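You operate a simulated robot arm through the tools that you are given. There is no shell and no other tool.

You run a simulated robot arm. Do the job below in one go: nothing can be reset, and whatever is moved stays where it is left.

TASK
Put things in order on the top of the check bench. At the end: the black work lamp on the tray table stands where the white filter stood; the white filter stands on top of the blue can (marked "SEAL OIL"); one of the beacons from the top of the check bench is on top of the brown tool carton; the red coupler stands where the black work lamp on the tray table stood; the silver dust cap of the front cab stands where the red coupler stood; whatever was shut is shut again. Leave all else as you found it, and nothing knocked over. Set down upright: beacon.

It is judged by the outcome, as a careful person would: the job done as asked, and still so three seconds after it is handed in. It fails if anything else is knocked over, pushed out of place, dropped, spilled or broken. Lids that push on must go on centred and level and be pressed home; caps that screw on are set level and turned clockwise until they are tight.

THE ROBOT
A 7-joint arm with a two-finger parallel gripper, fixed in place. Base frame: the origin is at the foot of the arm, x ahead of it, y to its left, z up; the work surface is at about z = 0. Readings come in mm, rad, newtons and seconds.
With the tool pointing down near the work surface it reaches from about 240 to 620 mm from the base axis. Its first joint turns from -1.152 to 1.152 rad. Payload 2.6 kg.
Tool frame: the origin (TCP) lies between the finger pads and is the grasp point; the fingertips stand 30 mm ahead of it; z points along the fingers, y is the line along which they close. The gripper opens to 94 mm. The fingers are 28 mm wide and 10 mm thick; the gripper's body (50 by 96 mm) begins 55 mm behind the TCP.
Orientation is told as [roll, pitch, yaw] about the base's x, y, z axes, in that order, counted from this pose: with the fingers straight down and closing along the base's y, the tool's x points along the base's -x, its y along +y and its z along -z.

THE INTERFACE
- The arm moves only by the tool drive_tool. Its argument "commands" is a list of rows, each an object (a shift or turn left out is 0, a gripper value left out holds the last) with "dp": the shift along the base's x, y, z in mm, a list of three; "rot": the turn, a rotation vector about the base's x, y, z in rad, a list of three. In form: [{"dp": [tx, ty, tz], "rot": [rx, ry, rz]}, ...]. A call has 1 to 20 rows; each row is the pose to reach, as a shift and turn from the pose commanded when the call began. "claw" is the gripper command, from -1 (shut) to 1 (fully open), values between in proportion, set as the call begins (left out, the last holds). A row lasts 0.2 s, in which the tool goes at most 50 mm and 0.15 rad; a call with a longer step from one row to the next is refused whole, and so is a gripper value outside its range. A pose out of reach is approached as far as the arm can. The call stops where the force on the tool passes 40 N (or 10 N more than at its start, if that is more) or the arm is blocked; 0.2 s more then pass. The fingers move at their own pace (about 72 mm/s each) and stop on an object; they squeeze with about 21 N. The grip force told is the motor's: it shows also when the fingers shut on nothing. Time passes only in rows, and 0.2 s behind the last, so rows that repeat a pose let the fingers close. The reply holds the time, the measured pose of the TCP, the force on the tool along the base axes, the opening and the grip force, in the units named above and with some noise, with the torque about the TCP (base axes, N m) and any sound that the robot's microphone picked up.
- Cameras (640 x 400 px; columns grow to the right, rows downward): "scene" is fixed at [36.3, 434.5, 559.8]; the picture's right is [-0.76, -0.65, 0.00], its down [-0.40, 0.46, -0.79] and it looks along [0.52, -0.60, -0.61] (base axes); focal length 304 px, centre (320, 200). "wrist" rides on the gripper at [76, 14, -102] in the tool frame; the picture's right is [-0.18, 0.98, 0.00], its down [-0.75, -0.14, -0.64] and it looks along [-0.63, -0.12, 0.77] (tool axes); focal length 243 px, centre (320, 200). There is no depth. A picture from a camera that has moved, and an enlarged one, comes with that camera's place and axes in the base frame and with its lens.
- get_image(camera): a new picture of that camera. No time passes.
- close_up(camera, box): a new picture of the part [left, top, right, bottom] of that camera's present view, enlarged. No time passes.
- finish_job(): hands the job in; it is judged then, once.

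Nothing tells you positions but the pictures and the camera data. Unless the task says otherwise, let go and move clear before handing in.

The tools are called after ">>>" by a JSON object that holds its "api" and its "payload". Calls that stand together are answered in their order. drive_tool: Moves the arm, as the interface text tells. Its arguments: {"type":"object","properties":{"commands":{"type":"array"},"claw":{"type":"number"}},"required":["commands"]} The other tools are called the same way: get_image (camera) takes a picture; close_up (camera, box) takes an enlarged picture of a part of a camera's view; finish_job () hands the job in.

At the start:

```text
t: 0.0
position: [422.7, 62.1, 339.7]
tcp_rot: [-0.001, 0.0, -0.001]
contact_force: [0.5, 0.0, -0.2]
wrist_torque: [0.05, -0.01, 0.01]
width: 93.9
grasp_force: 0.1
```

scene: 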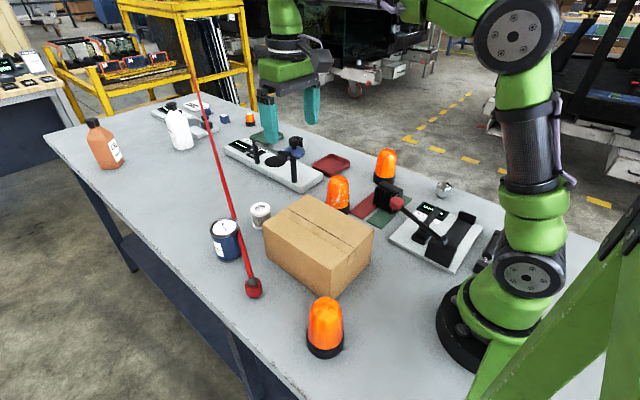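
wrist: 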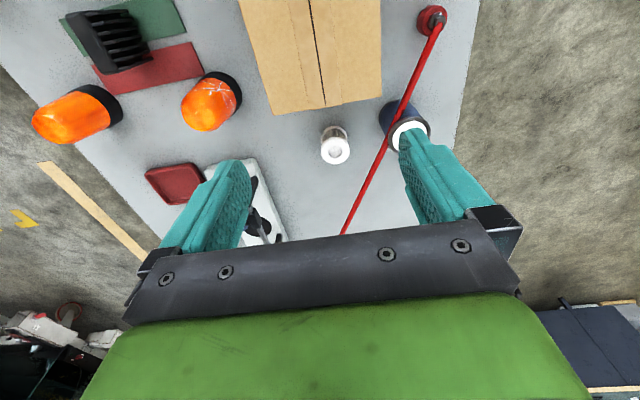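

I see a bench with a carton, three or so beacons, a blue can, a white filter, a red flexible thing across the bench, and several devices. I'll look closer before moving anything.

>>> {"api": "close_up", "payload": {"camera": "scene", "box": [200, 160, 400, 300]}}

>>> {"api": "close_up", "payload": {"camera": "scene", "box": [360, 140, 520, 280]}}

>>> {"api": "close_up", "payload": {"camera": "scene", "box": [140, 80, 340, 200]}}

>>> {"api": "close_up", "payload": {"camera": "scene", "box": [0, 0, 260, 180]}}

>>> {"api": "close_up", "payload": {"camera": "scene", "box": [260, 0, 640, 240]}}

>>> {"api": "close_up", "payload": {"camera": "wrist", "box": [0, 0, 320, 200]}}

>>> {"api": "close_up", "payload": {"camera": "wrist", "box": [240, 0, 560, 260]}}

```text
2.86 times, centred on (300, 230) of scene
camera zoom: at [36.3, 434.5, 559.8], right [-0.76, -0.65, 0.0], down [-0.4, 0.46, -0.79], along [0.52, -0.6, -0.61], focal length 869 px, centre (377, 114)
```

zoom: 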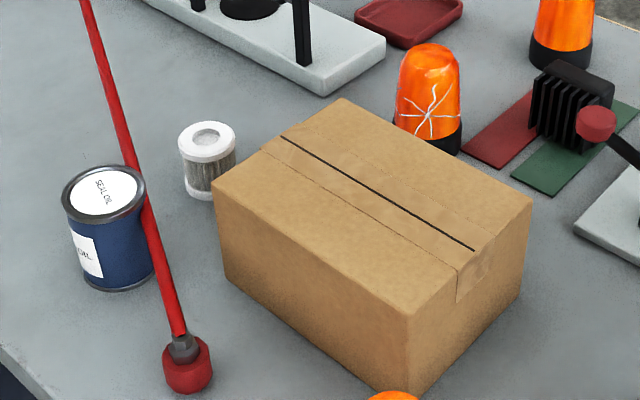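

```text
2.86 times, centred on (440, 210) of scene
camera zoom: at [36.3, 434.5, 559.8], right [-0.76, -0.65, 0.0], down [-0.4, 0.46, -0.79], along [0.52, -0.6, -0.61], focal length 869 px, centre (-23, 171)
```

zoom: 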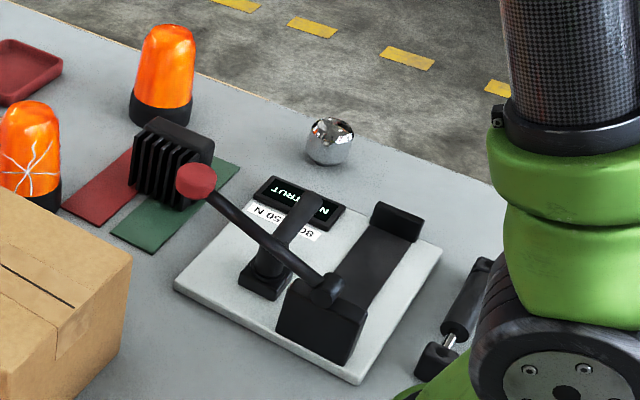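

```text
3.20 times, centred on (240, 140) of scene
camera zoom: at [36.3, 434.5, 559.8], right [-0.76, -0.65, 0.0], down [-0.4, 0.46, -0.79], along [0.52, -0.6, -0.61], focal length 974 px, centre (576, 392)
```

zoom: 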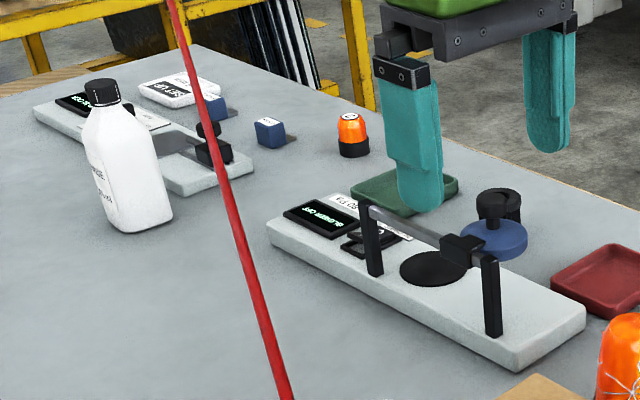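

```text
2.22 times, centred on (130, 90) of scene
camera zoom: at [36.3, 434.5, 559.8], right [-0.76, -0.65, 0.0], down [-0.4, 0.46, -0.79], along [0.52, -0.6, -0.61], focal length 676 px, centre (742, 444)
```

zoom: 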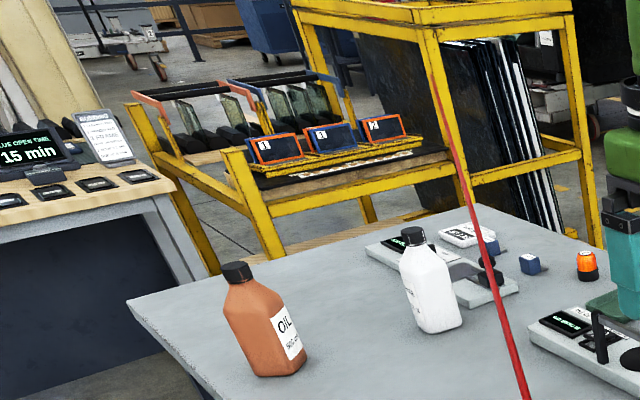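

```text
1.67 times, centred on (450, 120) of scene
camera zoom: at [36.3, 434.5, 559.8], right [-0.76, -0.65, 0.0], down [-0.4, 0.46, -0.79], along [0.52, -0.6, -0.61], focal length 507 px, centre (103, 333)
```

zoom: 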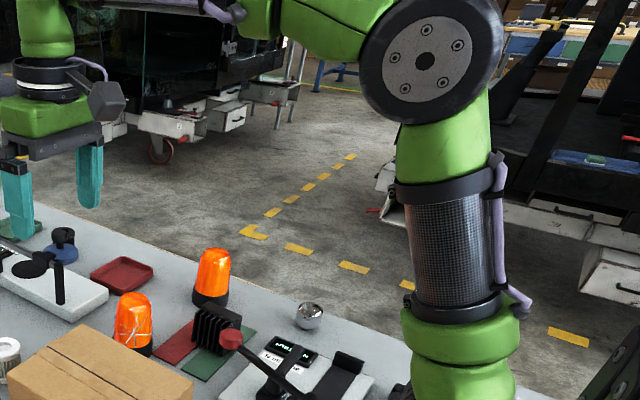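

```text
2.00 times, centred on (160, 100) of wrist
camera zoom: at [345.8, 77.0, 442.5], right [0.18, 0.98, 0.0], down [0.75, -0.14, 0.64], along [0.63, -0.12, -0.77], focal length 485 px, centre (640, 400)
```

zoom: 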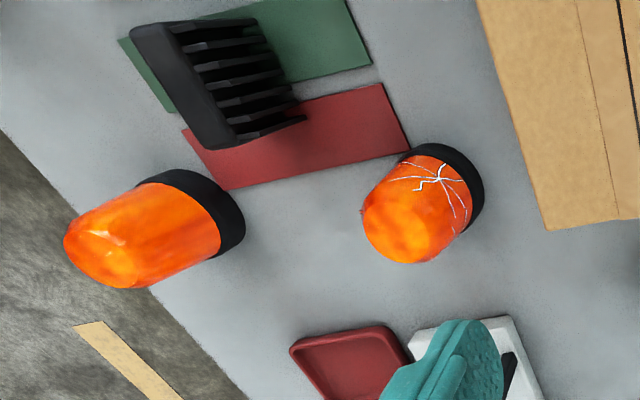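

```text
1.54 times, centred on (400, 130) of wrist
camera zoom: at [345.8, 77.0, 442.5], right [0.18, 0.98, 0.0], down [0.75, -0.14, 0.64], along [0.63, -0.12, -0.77], focal length 373 px, centre (197, 308)
```

zoom: 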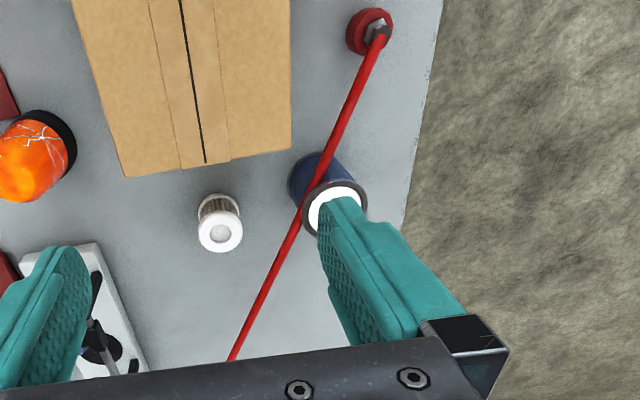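

The red part with a hex nut and long red rod needs a closer look, as do the silver cap, the far end and the area near the base. I'll zoom in more before moving.

>>> {"api": "close_up", "payload": {"camera": "scene", "box": [215, 240, 295, 310]}}

>>> {"api": "close_up", "payload": {"camera": "scene", "box": [140, 0, 240, 70]}}

>>> {"api": "close_up", "payload": {"camera": "scene", "box": [420, 170, 470, 210]}}

>>> {"api": "close_up", "payload": {"camera": "scene", "box": [360, 140, 440, 220]}}

>>> {"api": "close_up", "payload": {"camera": "scene", "box": [140, 80, 260, 160]}}

>>> {"api": "close_up", "payload": {"camera": "scene", "box": [260, 280, 400, 380]}}

>>> {"api": "close_up", "payload": {"camera": "scene", "box": [400, 190, 520, 300]}}

>>> {"api": "close_up", "payload": {"camera": "wrist", "box": [340, 0, 480, 100]}}

```text
5.71 times, centred on (255, 275) of scene
camera zoom: at [36.3, 434.5, 559.8], right [-0.76, -0.65, 0.0], down [-0.4, 0.46, -0.79], along [0.52, -0.6, -0.61], focal length 1739 px, centre (691, -229)
```

zoom: 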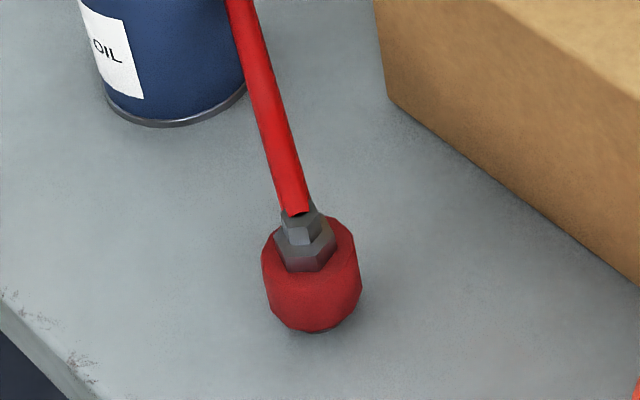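

```text
5.71 times, centred on (190, 35) of scene
camera zoom: at [36.3, 434.5, 559.8], right [-0.76, -0.65, 0.0], down [-0.4, 0.46, -0.79], along [0.52, -0.6, -0.61], focal length 1739 px, centre (1063, 1143)
```

zoom: 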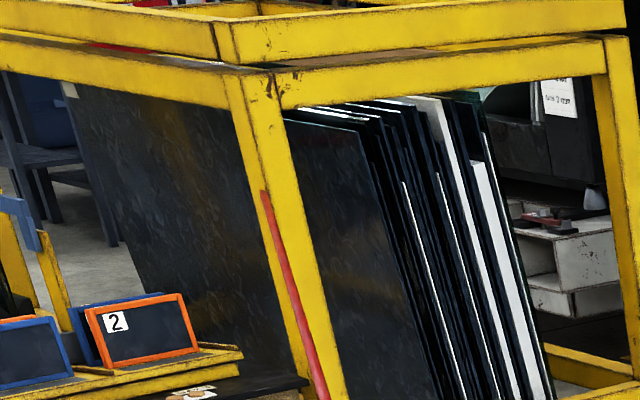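

```text
10.00 times, centred on (445, 190) of scene
camera zoom: at [36.3, 434.5, 559.8], right [-0.76, -0.65, 0.0], down [-0.4, 0.46, -0.79], along [0.52, -0.6, -0.61], focal length 3043 px, centre (-930, 300)
```

zoom: 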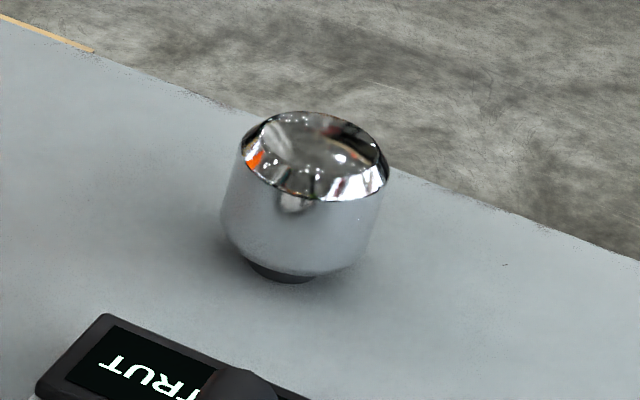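

```text
5.00 times, centred on (400, 180) of scene
camera zoom: at [36.3, 434.5, 559.8], right [-0.76, -0.65, 0.0], down [-0.4, 0.46, -0.79], along [0.52, -0.6, -0.61], focal length 1521 px, centre (-80, 300)
```

zoom: 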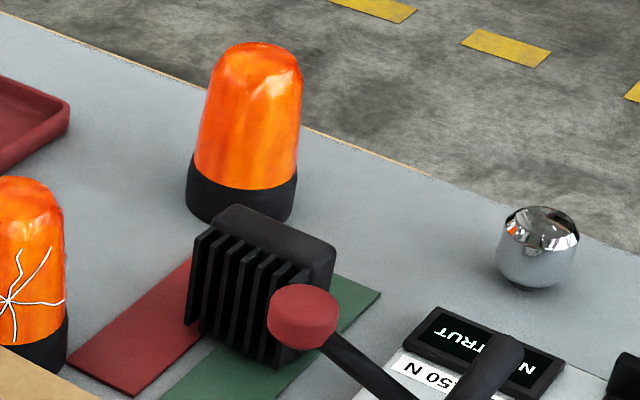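

```text
5.00 times, centred on (200, 120) of scene
camera zoom: at [36.3, 434.5, 559.8], right [-0.76, -0.65, 0.0], down [-0.4, 0.46, -0.79], along [0.52, -0.6, -0.61], focal length 1521 px, centre (920, 600)
```

zoom: 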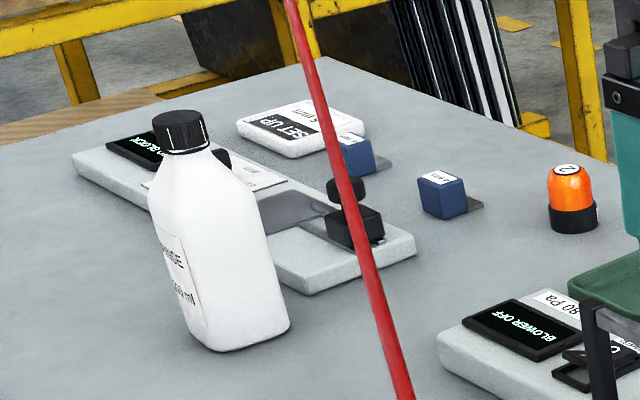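

```text
4.00 times, centred on (330, 330) of scene
camera zoom: at [36.3, 434.5, 559.8], right [-0.76, -0.65, 0.0], down [-0.4, 0.46, -0.79], along [0.52, -0.6, -0.61], focal length 1217 px, centre (280, -320)
```

zoom: 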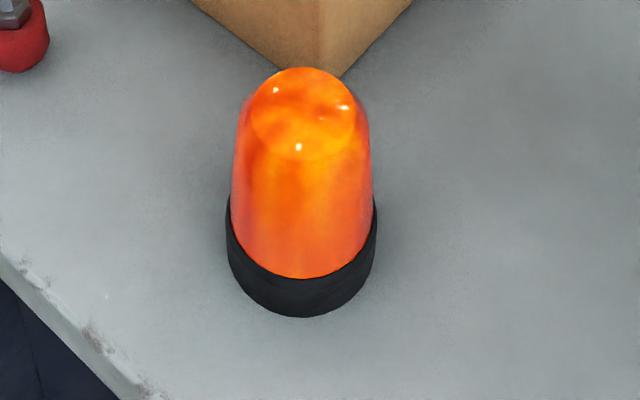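

```text
3.64 times, centred on (460, 245) of scene
camera zoom: at [36.3, 434.5, 559.8], right [-0.76, -0.65, 0.0], down [-0.4, 0.46, -0.79], along [0.52, -0.6, -0.61], focal length 1106 px, centre (-189, 36)
```

zoom: 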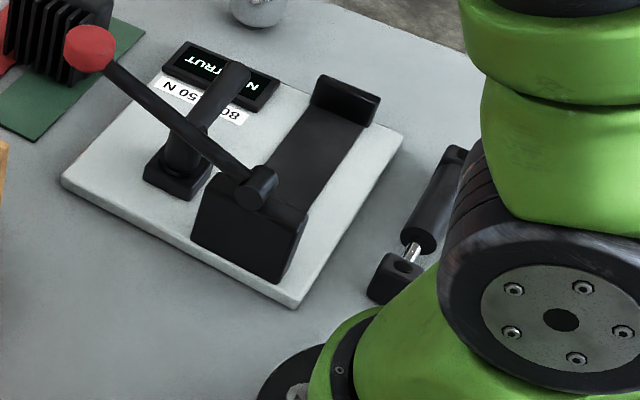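

```text
4.00 times, centred on (410, 50) of wrist
camera zoom: at [345.8, 77.0, 442.5], right [0.18, 0.98, 0.0], down [0.75, -0.14, 0.64], along [0.63, -0.12, -0.77], focal length 970 px, centre (-40, 800)
```

zoom: 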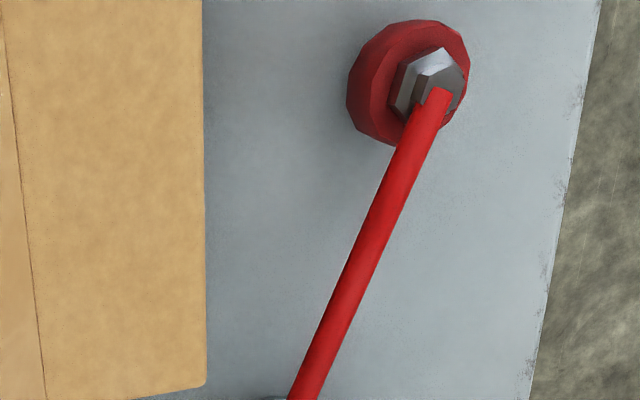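

The far side has the strut press with its lever, lamp, beacons and silver cap; the red line looks like a hose from the coupler to a far anchor. I'll move the wrist camera at a safe height to triangulate everything, starting on the right side.

>>> {"api": "drive_tool", "payload": {"commands": [{"dp": [-20, -35, 0]}, {"dp": [-40, -70, 0]}, {"dp": [-60, -105, 0]}, {"dp": [-80, -140, 0]}, {"dp": [-100, -175, 0]}, {"dp": [-120, -210, 0]}, {"dp": [-140, -245, 0]}, {"dp": [-140, -262, 0]}, {"dp": [-140, -262, 0]}], "claw": 1}}

>>> {"api": "get_image", "payload": {"camera": "wrist"}}

>>> {"api": "get_image", "payload": {"camera": "scene"}}

```text
t: 2.0
position: [281.9, -198.3, 338.1]
tcp_rot: [0.001, 0.0, 0.0]
contact_force: [-0.7, -0.4, 0.7]
wrist_torque: [0.02, 0.0, -0.03]
width: 94.0
grasp_force: 0.2
```

```text
taken
camera wrist: at [206.0, -184.8, 441.7], right [0.18, 0.98, 0.0], down [0.75, -0.14, 0.64], along [0.63, -0.12, -0.77], focal length 243 px, centre (320, 200)
```

wrist: 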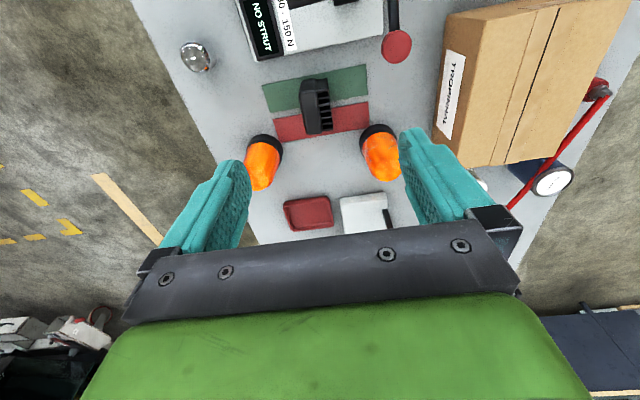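

```text
taken
```

scene: 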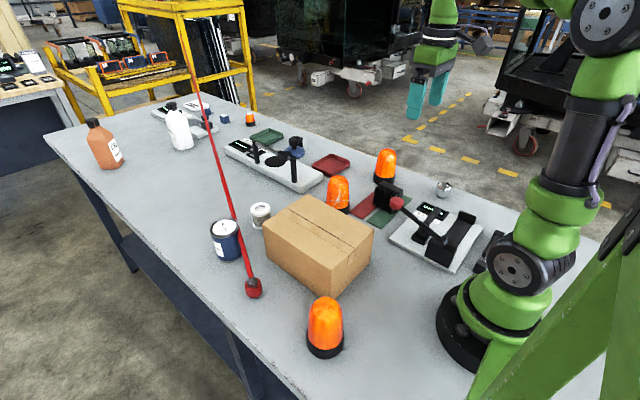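

>>> {"api": "close_up", "payload": {"camera": "wrist", "box": [230, 0, 430, 125]}}

>>> {"api": "close_up", "payload": {"camera": "wrist", "box": [440, 50, 640, 220]}}

>>> {"api": "close_up", "payload": {"camera": "wrist", "box": [150, 20, 250, 90]}}

>>> {"api": "close_up", "payload": {"camera": "wrist", "box": [250, 100, 450, 240]}}

>>> {"api": "close_up", "payload": {"camera": "scene", "box": [380, 0, 640, 190]}}

>>> {"api": "close_up", "payload": {"camera": "scene", "box": [215, 110, 355, 200]}}

```text
3.20 times, centred on (330, 62) of wrist
camera zoom: at [206.0, -184.8, 441.7], right [0.18, 0.98, 0.0], down [0.75, -0.14, 0.64], along [0.63, -0.12, -0.77], focal length 776 px, centre (288, 640)
```

zoom: 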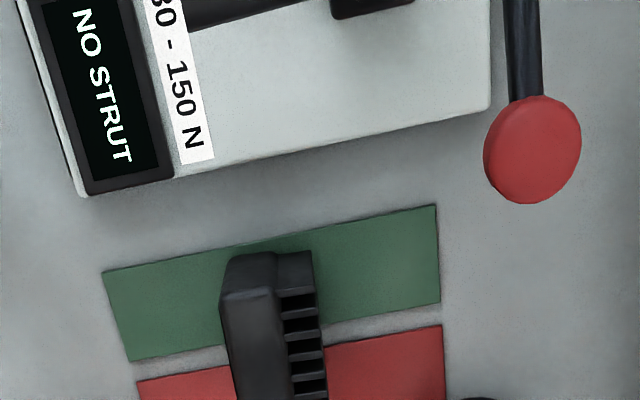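

```text
2.35 times, centred on (540, 135) of wrist
camera zoom: at [206.0, -184.8, 441.7], right [0.18, 0.98, 0.0], down [0.75, -0.14, 0.64], along [0.63, -0.12, -0.77], focal length 571 px, centre (-198, 353)
```

zoom: 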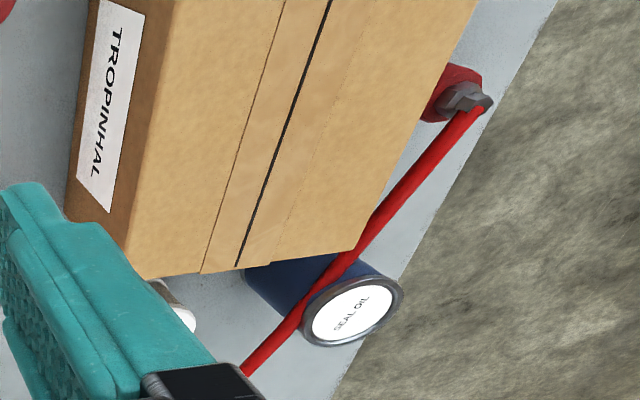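

```text
5.71 times, centred on (200, 55) of wrist
camera zoom: at [206.0, -184.8, 441.7], right [0.18, 0.98, 0.0], down [0.75, -0.14, 0.64], along [0.63, -0.12, -0.77], focal length 1386 px, centre (1006, 1029)
```

zoom: 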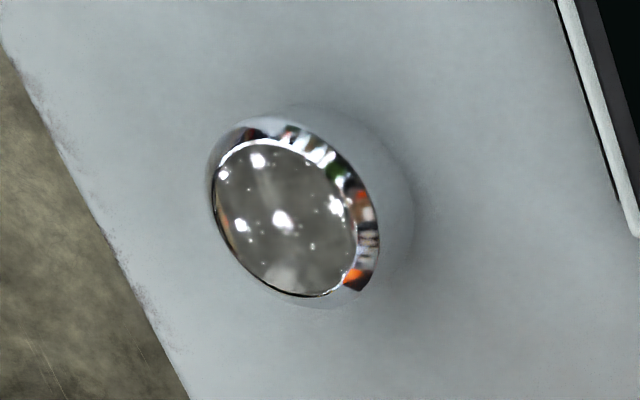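

```text
2.86 times, centred on (350, 170) of wrist
camera zoom: at [206.0, -184.8, 441.7], right [0.18, 0.98, 0.0], down [0.75, -0.14, 0.64], along [0.63, -0.12, -0.77], focal length 693 px, centre (234, 286)
```

zoom: 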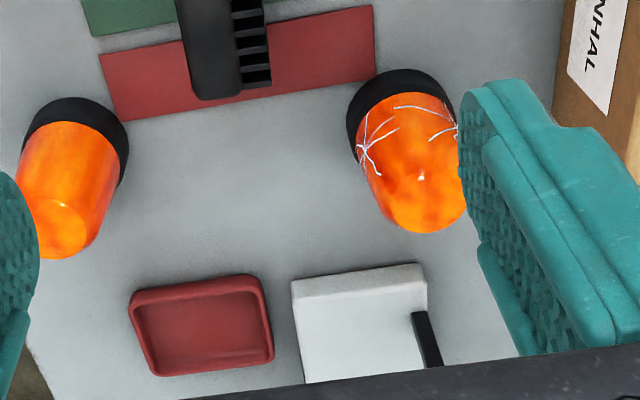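

```text
2.11 times, centred on (510, 95) of scene
camera zoom: at [36.3, 434.4, 559.8], right [-0.76, -0.65, 0.0], down [-0.4, 0.46, -0.79], along [0.52, -0.6, -0.61], focal length 641 px, centre (-80, 421)
```

zoom: 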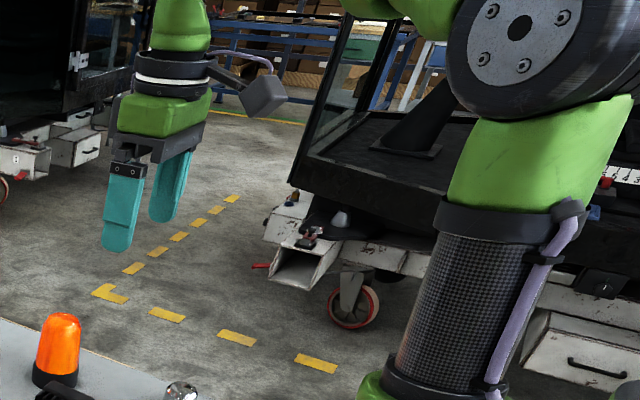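

```text
4.44 times, centred on (285, 155) of scene
camera zoom: at [36.3, 434.4, 559.8], right [-0.76, -0.65, 0.0], down [-0.4, 0.46, -0.79], along [0.52, -0.6, -0.61], focal length 1352 px, centre (476, 400)
```

zoom: 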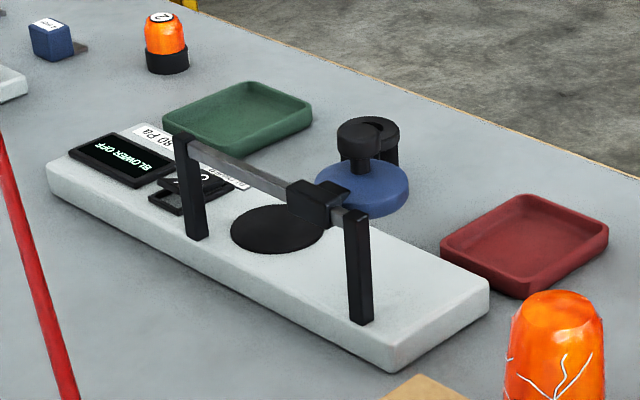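

I've got a first map: carton about x 258–457, y −4–140, top z≈111; can top near (538,184,86); filter near (555,66); coupler near (402,224); lamp near (350,−205); cap near (242,−382). Next I'll drop lower over the lamp for a closer look.

>>> {"api": "drive_tool", "payload": {"commands": [{"dp": [0, 0, -30]}, {"dp": [0, 0, -60]}, {"dp": [0, 0, -90]}, {"dp": [0, 0, -90]}]}}

>>> {"api": "get_image", "payload": {"camera": "wrist"}}

>>> {"api": "close_up", "payload": {"camera": "wrist", "box": [200, 20, 440, 180]}}

>>> {"api": "close_up", "payload": {"camera": "wrist", "box": [100, 0, 340, 150]}}

```text
t: 3.0
position: [282.5, -200.6, 248.4]
tcp_rot: [-0.001, 0.0, 0.001]
contact_force: [0.1, 0.2, 0.6]
wrist_torque: [-0.01, 0.02, 0.0]
width: 93.9
grasp_force: 0.1
```

```text
taken
camera wrist: at [205.0, -186.4, 352.1], right [0.18, 0.98, 0.0], down [0.75, -0.14, 0.64], along [0.63, -0.12, -0.77], focal length 243 px, centre (320, 200)
```

wrist: 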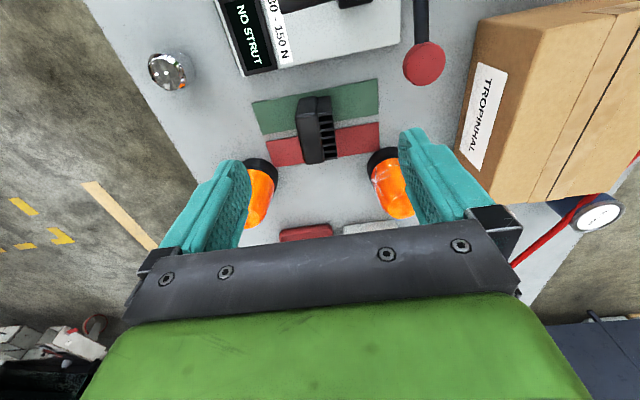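

```text
2.50 times, centred on (320, 100) of wrist
camera zoom: at [205.0, -186.4, 352.1], right [0.18, 0.98, 0.0], down [0.75, -0.14, 0.64], along [0.63, -0.12, -0.77], focal length 606 px, centre (320, 450)
```

zoom: 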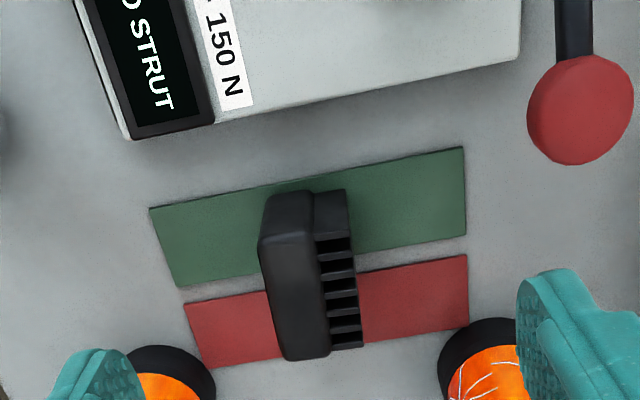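

```text
2.67 times, centred on (220, 75) of wrist
camera zoom: at [205.0, -186.4, 352.1], right [0.18, 0.98, 0.0], down [0.75, -0.14, 0.64], along [0.63, -0.12, -0.77], focal length 647 px, centre (587, 533)
```

zoom: 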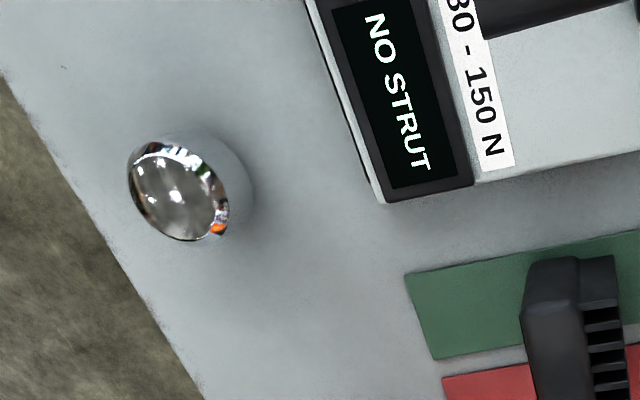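

>>> {"api": "close_up", "payload": {"camera": "wrist", "box": [280, 85, 350, 175]}}

>>> {"api": "close_up", "payload": {"camera": "wrist", "box": [130, 40, 200, 100]}}

>>> {"api": "close_up", "payload": {"camera": "scene", "box": [360, 170, 420, 220]}}

```text
4.44 times, centred on (315, 130) of wrist
camera zoom: at [205.0, -186.4, 352.1], right [0.18, 0.98, 0.0], down [0.75, -0.14, 0.64], along [0.63, -0.12, -0.77], focal length 1078 px, centre (342, 511)
```

zoom: 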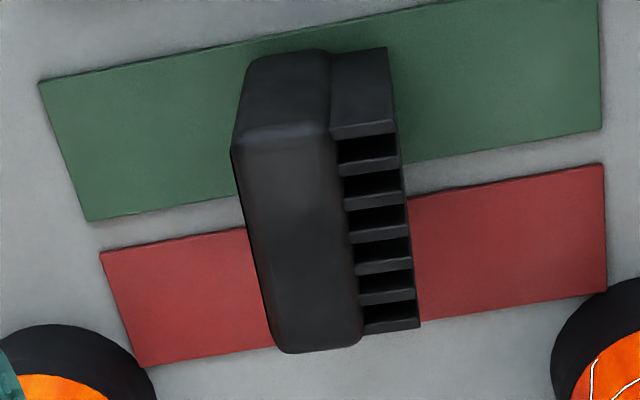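

```text
6.67 times, centred on (165, 70) of wrist
camera zoom: at [205.0, -186.4, 352.1], right [0.18, 0.98, 0.0], down [0.75, -0.14, 0.64], along [0.63, -0.12, -0.77], focal length 1618 px, centre (1353, 1067)
```

zoom: 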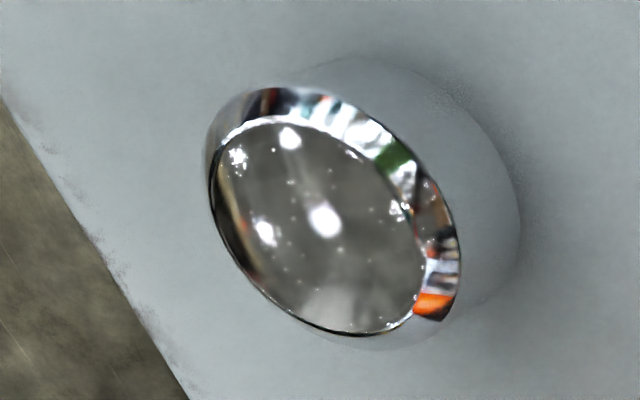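

```text
8.00 times, centred on (390, 195) of scene
camera zoom: at [36.3, 434.5, 559.8], right [-0.76, -0.65, 0.0], down [-0.4, 0.46, -0.79], along [0.52, -0.6, -0.61], focal length 2434 px, centre (-240, 240)
```

zoom: 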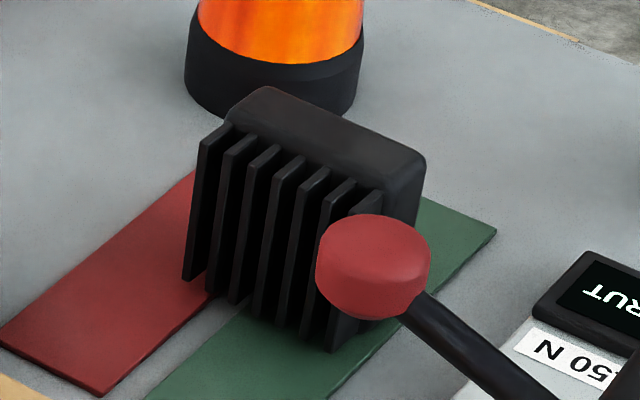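

Lamp body is about x 311–374, y −237 to −192, 67 mm tall, standing across the two mats. Next I'll look closely at the filter, can and hose area from above.

>>> {"api": "drive_tool", "payload": {"commands": [{"dp": [0, 0, 40]}, {"dp": [20, 40, 60]}, {"dp": [38, 80, 80]}, {"dp": [56, 120, 80]}, {"dp": [74, 160, 80]}, {"dp": [92, 200, 80]}, {"dp": [110, 240, 70]}, {"dp": [128, 280, 50]}, {"dp": [140, 310, 30]}, {"dp": [140, 310, 30]}]}}

>>> {"api": "get_image", "payload": {"camera": "wrist"}}

>>> {"api": "close_up", "payload": {"camera": "wrist", "box": [240, 60, 480, 220]}}

>>> {"api": "get_image", "payload": {"camera": "scene"}}

```text
t: 5.2
position: [422.8, 110.4, 278.8]
tcp_rot: [-0.001, -0.002, -0.001]
contact_force: [-0.3, -0.1, -0.5]
wrist_torque: [0.02, -0.01, 0.0]
width: 93.7
grasp_force: 0.0
```

```text
taken
camera wrist: at [346.3, 124.8, 381.9], right [0.18, 0.98, 0.0], down [0.75, -0.14, 0.64], along [0.63, -0.12, -0.77], focal length 243 px, centre (320, 200)
```

wrist: 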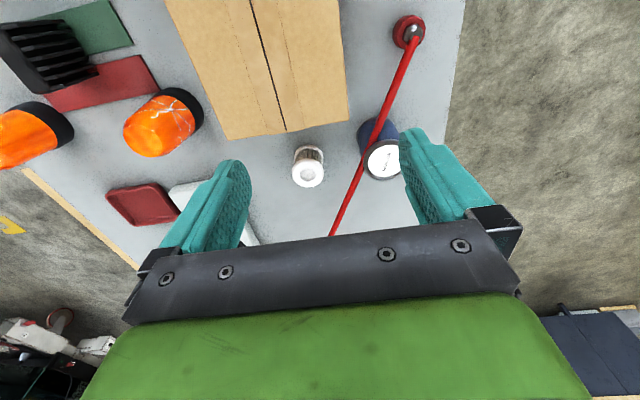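

```text
2.50 times, centred on (360, 140) of wrist
camera zoom: at [346.3, 124.8, 381.9], right [0.18, 0.98, 0.0], down [0.75, -0.14, 0.64], along [0.63, -0.12, -0.77], focal length 606 px, centre (220, 350)
```

zoom: 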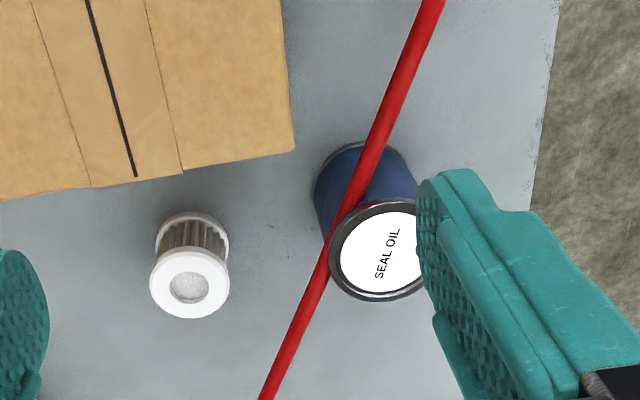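

```text
taken
```

scene: 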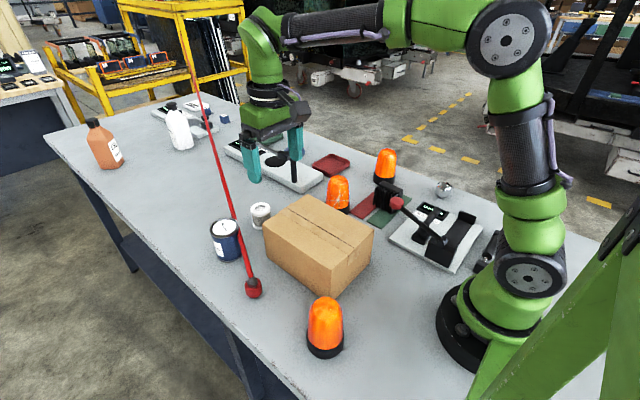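

>>> {"api": "close_up", "payload": {"camera": "wrist", "box": [340, 105, 420, 185]}}

>>> {"api": "close_up", "payload": {"camera": "scene", "box": [200, 205, 260, 265]}}

>>> {"api": "close_up", "payload": {"camera": "wrist", "box": [380, 0, 440, 60]}}

```text
5.00 times, centred on (380, 145) of wrist
camera zoom: at [346.3, 124.8, 381.9], right [0.18, 0.98, 0.0], down [0.75, -0.14, 0.64], along [0.63, -0.12, -0.77], focal length 1213 px, centre (20, 475)
```

zoom: 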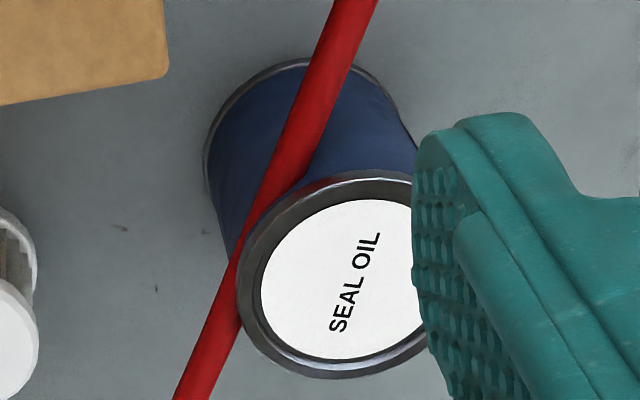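

```text
6.67 times, centred on (230, 235) of scene
camera zoom: at [36.3, 434.5, 559.8], right [-0.76, -0.65, 0.0], down [-0.4, 0.46, -0.79], along [0.52, -0.6, -0.61], focal length 2028 px, centre (920, -33)
```

zoom: 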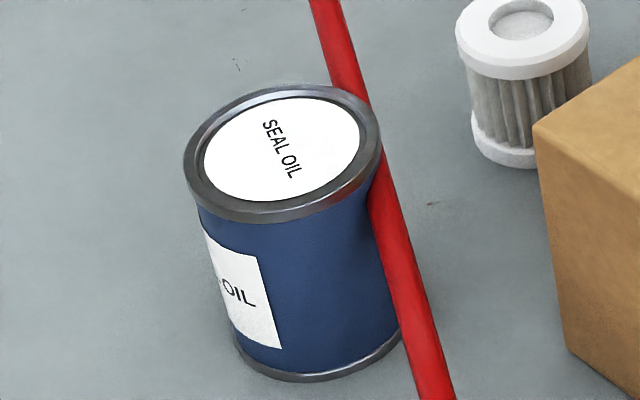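

```text
6.67 times, centred on (410, 30) of wrist
camera zoom: at [346.3, 124.8, 381.9], right [0.18, 0.98, 0.0], down [0.75, -0.14, 0.64], along [0.63, -0.12, -0.77], focal length 1618 px, centre (-280, 1333)
```

zoom: 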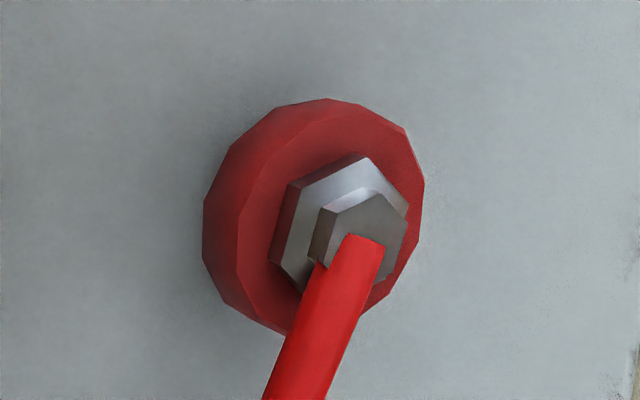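

The hose lies alongside the can just below its rim, so I'll stay above it. Filter is near (554,67) with top at about z 61; I'll go over it with the gripper turned so the camera clears the carton, then check alignment.

>>> {"api": "drive_tool", "payload": {"commands": [{"dp": [16.4, -5.4, -10], "rot": [0, 0, 0.1375]}, {"dp": [32.8, -10.8, -20], "rot": [0, 0, 0.275]}, {"dp": [49.2, -16.2, -30], "rot": [0, 0, 0.4125]}, {"dp": [65.6, -21.6, -45], "rot": [0, 0, 0.55]}, {"dp": [82, -27, -60], "rot": [0, 0, 0.6875]}, {"dp": [98.4, -32.4, -80], "rot": [0, 0, 0.825]}, {"dp": [114.8, -37.8, -100], "rot": [0, 0, 0.9625]}, {"dp": [131.3, -43.1, -120], "rot": [0, 0, 1.1]}, {"dp": [131.3, -43.1, -120], "rot": [0, 0, 1.1]}], "claw": 1}}

>>> {"api": "get_image", "payload": {"camera": "wrist"}}

>>> {"api": "close_up", "payload": {"camera": "wrist", "box": [220, 60, 420, 200]}}

```text
t: 7.2
position: [554.9, 67.2, 159.7]
tcp_rot: [0.001, 0.0, 1.102]
contact_force: [-0.4, 0.0, 0.0]
wrist_torque: [-0.01, -0.01, 0.0]
width: 94.1
grasp_force: 0.0
```

```text
taken
camera wrist: at [506.8, 6.2, 262.2], right [-0.79, 0.61, 0.0], down [0.47, 0.61, 0.64], along [0.39, 0.51, -0.77], focal length 243 px, centre (320, 200)
```

wrist: 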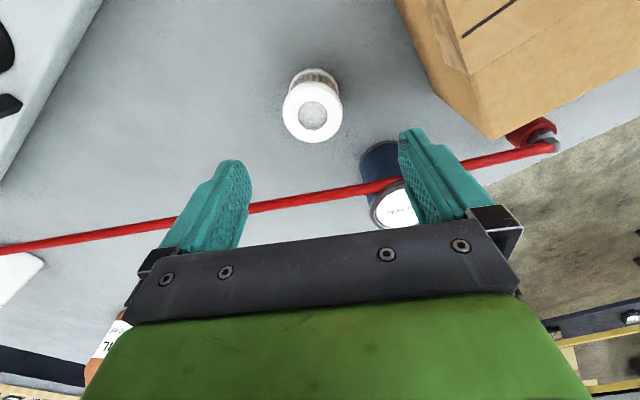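

```text
2.86 times, centred on (320, 130) of wrist
camera zoom: at [506.8, 6.2, 262.2], right [-0.79, 0.61, 0.0], down [0.47, 0.61, 0.64], along [0.39, 0.51, -0.77], focal length 693 px, centre (320, 400)
```

zoom: 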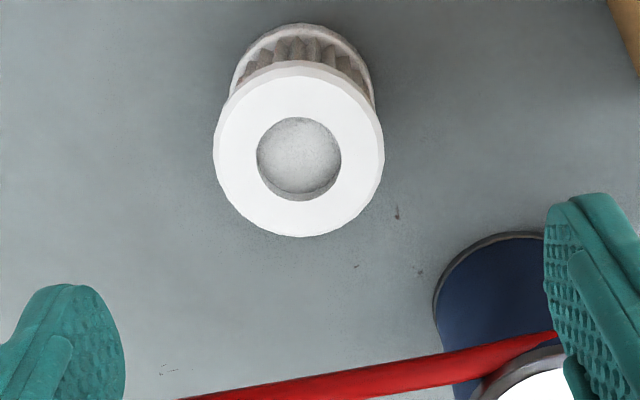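

>>> {"api": "drive_tool", "payload": {"commands": [{"dp": [2.3, -6.8, -15]}, {"dp": [2.3, -6.8, -35]}, {"dp": [2.3, -6.8, -55]}, {"dp": [2.3, -6.8, -55]}]}}

>>> {"api": "get_image", "payload": {"camera": "wrist"}}

>>> {"api": "close_up", "payload": {"camera": "wrist", "box": [220, 60, 420, 240]}}

>>> {"api": "close_up", "payload": {"camera": "scene", "box": [190, 130, 330, 240]}}

```text
t: 8.2
position: [557.1, 60.4, 106.2]
tcp_rot: [0.002, 0.001, 1.099]
contact_force: [-0.3, 0.3, -0.5]
wrist_torque: [-0.01, 0.03, 0.0]
width: 93.9
grasp_force: 0.1
```

```text
taken
camera wrist: at [508.4, -0.7, 207.9], right [-0.79, 0.61, 0.0], down [0.47, 0.61, 0.64], along [0.39, 0.51, -0.77], focal length 243 px, centre (320, 200)
```

wrist: 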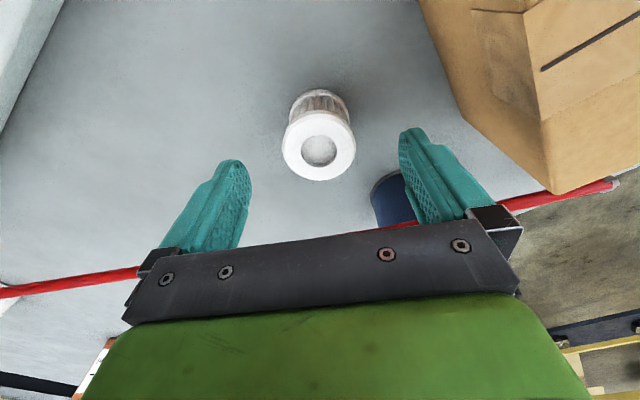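

```text
2.22 times, centred on (320, 150) of wrist
camera zoom: at [508.4, -0.7, 207.9], right [-0.79, 0.61, 0.0], down [0.47, 0.61, 0.64], along [0.39, 0.51, -0.77], focal length 539 px, centre (320, 311)
```

zoom: 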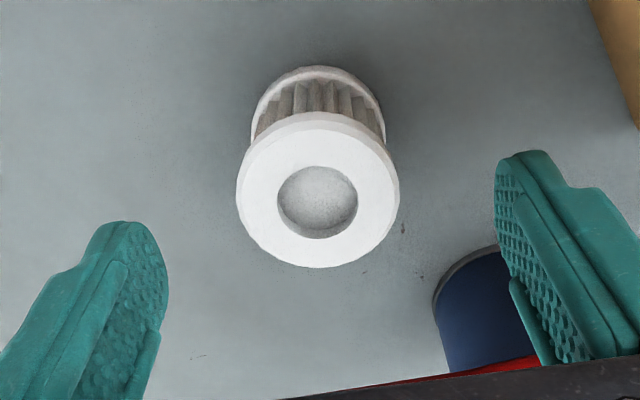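

```text
3.64 times, centred on (260, 185) of scene
camera zoom: at [36.3, 434.5, 559.8], right [-0.76, -0.65, 0.0], down [-0.4, 0.46, -0.79], along [0.52, -0.6, -0.61], focal length 1106 px, centre (538, 254)
```

zoom: 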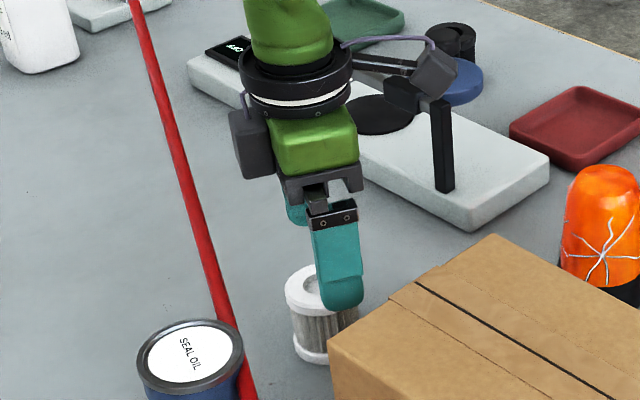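

The filter is centred between the fingers: its spot is (557, 60), top z≈61. I'll descend around it and close.

>>> {"api": "drive_tool", "payload": {"commands": [{"dp": [0, 0, -15]}, {"dp": [0, 0, -30]}, {"dp": [0, 0, -45]}, {"dp": [0, 0, -62]}, {"dp": [0, 0, -62]}]}}

>>> {"api": "drive_tool", "payload": {"commands": [{"dp": [0, 0, 0]}, {"dp": [0, 0, 0]}, {"dp": [0, 0, 0]}, {"dp": [0, 0, 0]}, {"dp": [0, 0, 0]}], "claw": -1}}

>>> {"api": "get_image", "payload": {"camera": "wrist"}}

>>> {"api": "get_image", "payload": {"camera": "scene"}}

```text
t: 9.4
position: [554.5, 63.1, 43.4]
tcp_rot: [0.0, 0.0, 1.098]
contact_force: [0.3, -0.3, 0.4]
wrist_torque: [-0.03, 0.02, 0.02]
width: 93.8
grasp_force: 0.2
```

```text
t: 10.6
position: [555.6, 62.0, 42.8]
tcp_rot: [-0.001, 0.0, 1.099]
contact_force: [1.0, 0.2, 0.3]
wrist_torque: [-0.01, 0.01, -0.01]
width: 52.9
grasp_force: 21.0
```

```text
taken
camera wrist: at [507.8, 0.4, 145.9], right [-0.79, 0.61, 0.0], down [0.47, 0.61, 0.64], along [0.39, 0.51, -0.77], focal length 243 px, centre (320, 200)
```

wrist: 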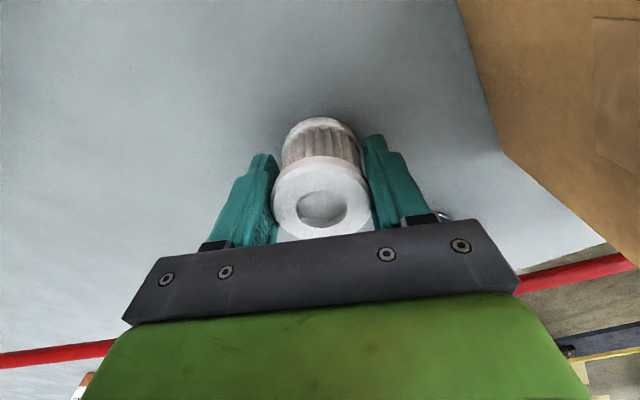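

```text
taken
```

scene: 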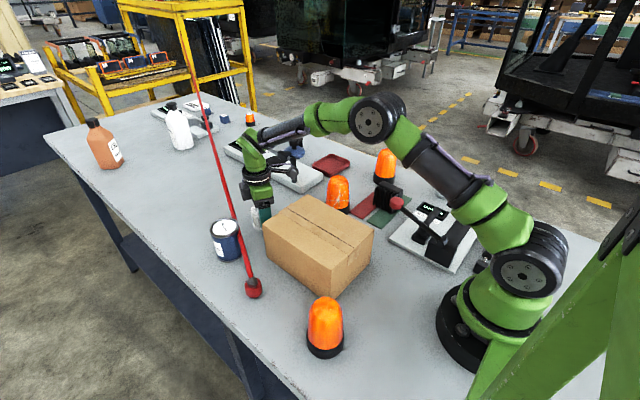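

Filter gripped (53 mm). I'll lift it straight up, then move over toward the can at a safe height.

>>> {"api": "drive_tool", "payload": {"commands": [{"dp": [0, 0, 10]}, {"dp": [0, 0, 30]}, {"dp": [0, 0, 60]}, {"dp": [0, 0, 95]}, {"dp": [0, 0, 130]}, {"dp": [0, 0, 150]}, {"dp": [-4, 30, 150]}, {"dp": [-9, 65, 150]}, {"dp": [-13, 95, 150]}, {"dp": [-17, 123, 150]}, {"dp": [-17, 123, 150]}, {"dp": [-17, 123, 150]}]}}

>>> {"api": "get_image", "payload": {"camera": "wrist"}}

>>> {"api": "close_up", "payload": {"camera": "wrist", "box": [240, 40, 420, 200]}}

>>> {"api": "close_up", "payload": {"camera": "scene", "box": [160, 130, 320, 260]}}

```text
t: 13.2
position: [539.7, 183.2, 192.7]
tcp_rot: [-0.001, -0.001, 1.1]
contact_force: [0.5, 0.5, -0.5]
wrist_torque: [0.04, 0.02, -0.03]
width: 52.6
grasp_force: 20.6
```

```text
taken
camera wrist: at [491.7, 121.5, 296.1], right [-0.79, 0.61, 0.0], down [0.47, 0.61, 0.64], along [0.39, 0.51, -0.77], focal length 243 px, centre (320, 200)
```

wrist: 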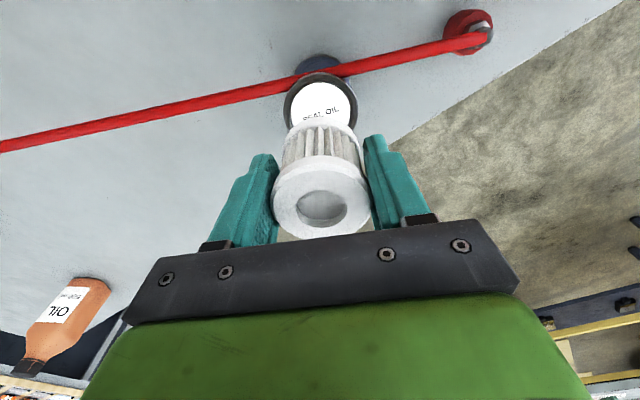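

```text
2.50 times, centred on (330, 120) of wrist
camera zoom: at [491.7, 121.5, 296.1], right [-0.79, 0.61, 0.0], down [0.47, 0.61, 0.64], along [0.39, 0.51, -0.77], focal length 606 px, centre (295, 400)
```

zoom: 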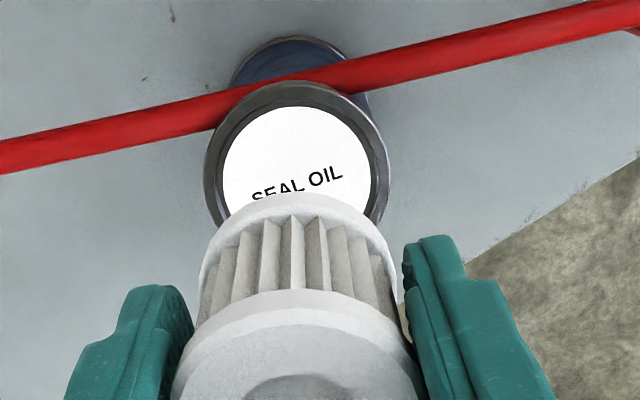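

```text
3.08 times, centred on (240, 195) of scene
camera zoom: at [36.2, 434.5, 559.8], right [-0.76, -0.65, 0.0], down [-0.4, 0.46, -0.79], along [0.52, -0.6, -0.61], focal length 936 px, centre (566, 215)
```

zoom: 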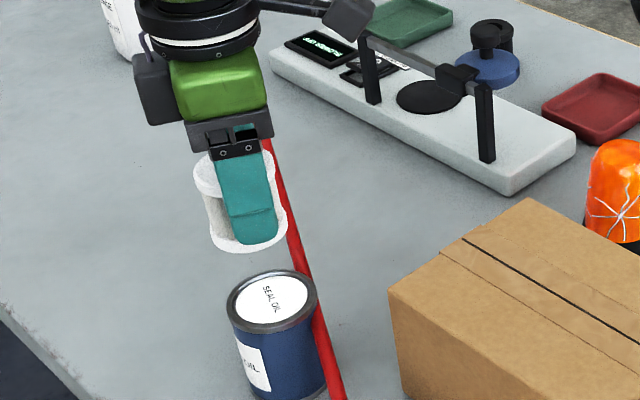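

The can's rim is centred under the filter within about 1.5 mm. I'll shift slightly and descend to just above the can.

>>> {"api": "drive_tool", "payload": {"commands": [{"dp": [0.9, 1.2, -15]}, {"dp": [0.9, 1.2, -35]}, {"dp": [0.9, 1.2, -50]}, {"dp": [0.9, 1.2, -58]}, {"dp": [0.9, 1.2, -60]}, {"dp": [0.9, 1.2, -60]}]}}

>>> {"api": "close_up", "payload": {"camera": "scene", "box": [190, 180, 270, 270]}}

>>> {"api": "close_up", "payload": {"camera": "wrist", "box": [240, 60, 420, 220]}}

```text
t: 14.6
position: [540.3, 185.4, 132.4]
tcp_rot: [-0.001, 0.0, 1.1]
contact_force: [-0.3, -0.2, -0.2]
wrist_torque: [0.01, 0.02, -0.01]
width: 52.7
grasp_force: 20.8
```

```text
4.44 times, centred on (230, 225) of scene
camera zoom: at [36.3, 434.5, 559.8], right [-0.76, -0.65, 0.0], down [-0.4, 0.46, -0.79], along [0.52, -0.6, -0.61], focal length 1352 px, centre (720, 89)
```

zoom: 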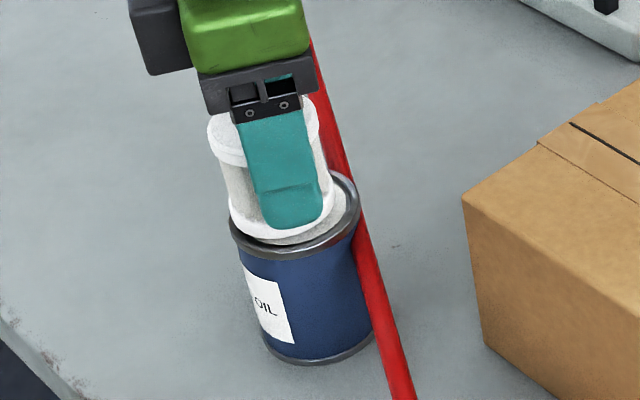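

```text
2.50 times, centred on (330, 140) of wrist
camera zoom: at [492.5, 123.6, 235.4], right [-0.79, 0.61, 0.0], down [0.47, 0.61, 0.64], along [0.39, 0.51, -0.77], focal length 606 px, centre (295, 350)
```

zoom: 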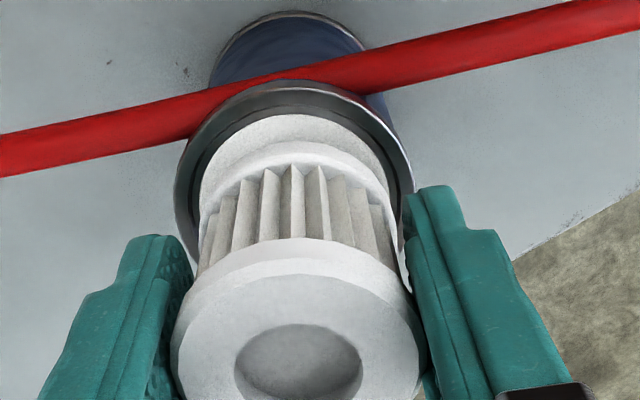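

The filter is about 3 mm off centre toward +x/+y; I'll correct that and lower slowly until it touches.

>>> {"api": "drive_tool", "payload": {"commands": [{"dp": [-2.2, -2.3, 0]}, {"dp": [-2.2, -2.3, 0]}, {"dp": [-2.2, -2.3, -1]}, {"dp": [-2.2, -2.3, -2]}, {"dp": [-2.2, -2.3, -3]}, {"dp": [-2.2, -2.3, -3]}]}}

>>> {"api": "close_up", "payload": {"camera": "scene", "box": [200, 190, 260, 260]}}

>>> {"api": "close_up", "payload": {"camera": "wrist", "box": [270, 70, 370, 160]}}

```text
t: 16.0
position: [537.2, 183.1, 130.4]
tcp_rot: [0.0, 0.001, 1.1]
contact_force: [-0.3, 0.3, -1.3]
wrist_torque: [-0.01, -0.01, 0.01]
width: 52.6
grasp_force: 21.6
```

```text
5.71 times, centred on (230, 225) of scene
camera zoom: at [36.3, 434.5, 559.8], right [-0.76, -0.65, 0.0], down [-0.4, 0.46, -0.79], along [0.52, -0.6, -0.61], focal length 1739 px, centre (834, 57)
```

zoom: 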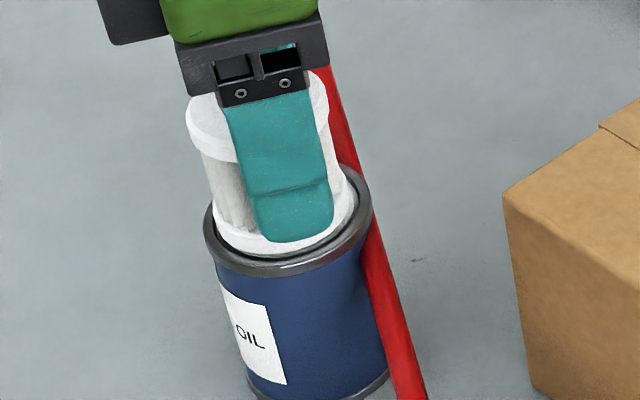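

```text
4.44 times, centred on (320, 115) of wrist
camera zoom: at [489.6, 121.5, 233.2], right [-0.79, 0.61, 0.0], down [0.47, 0.61, 0.64], along [0.39, 0.51, -0.77], focal length 1078 px, centre (320, 578)
```

zoom: 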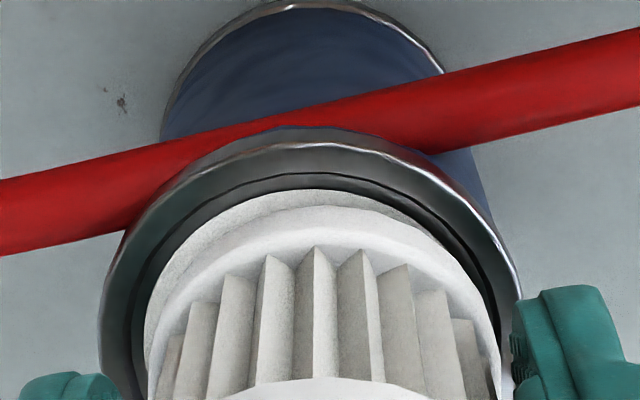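

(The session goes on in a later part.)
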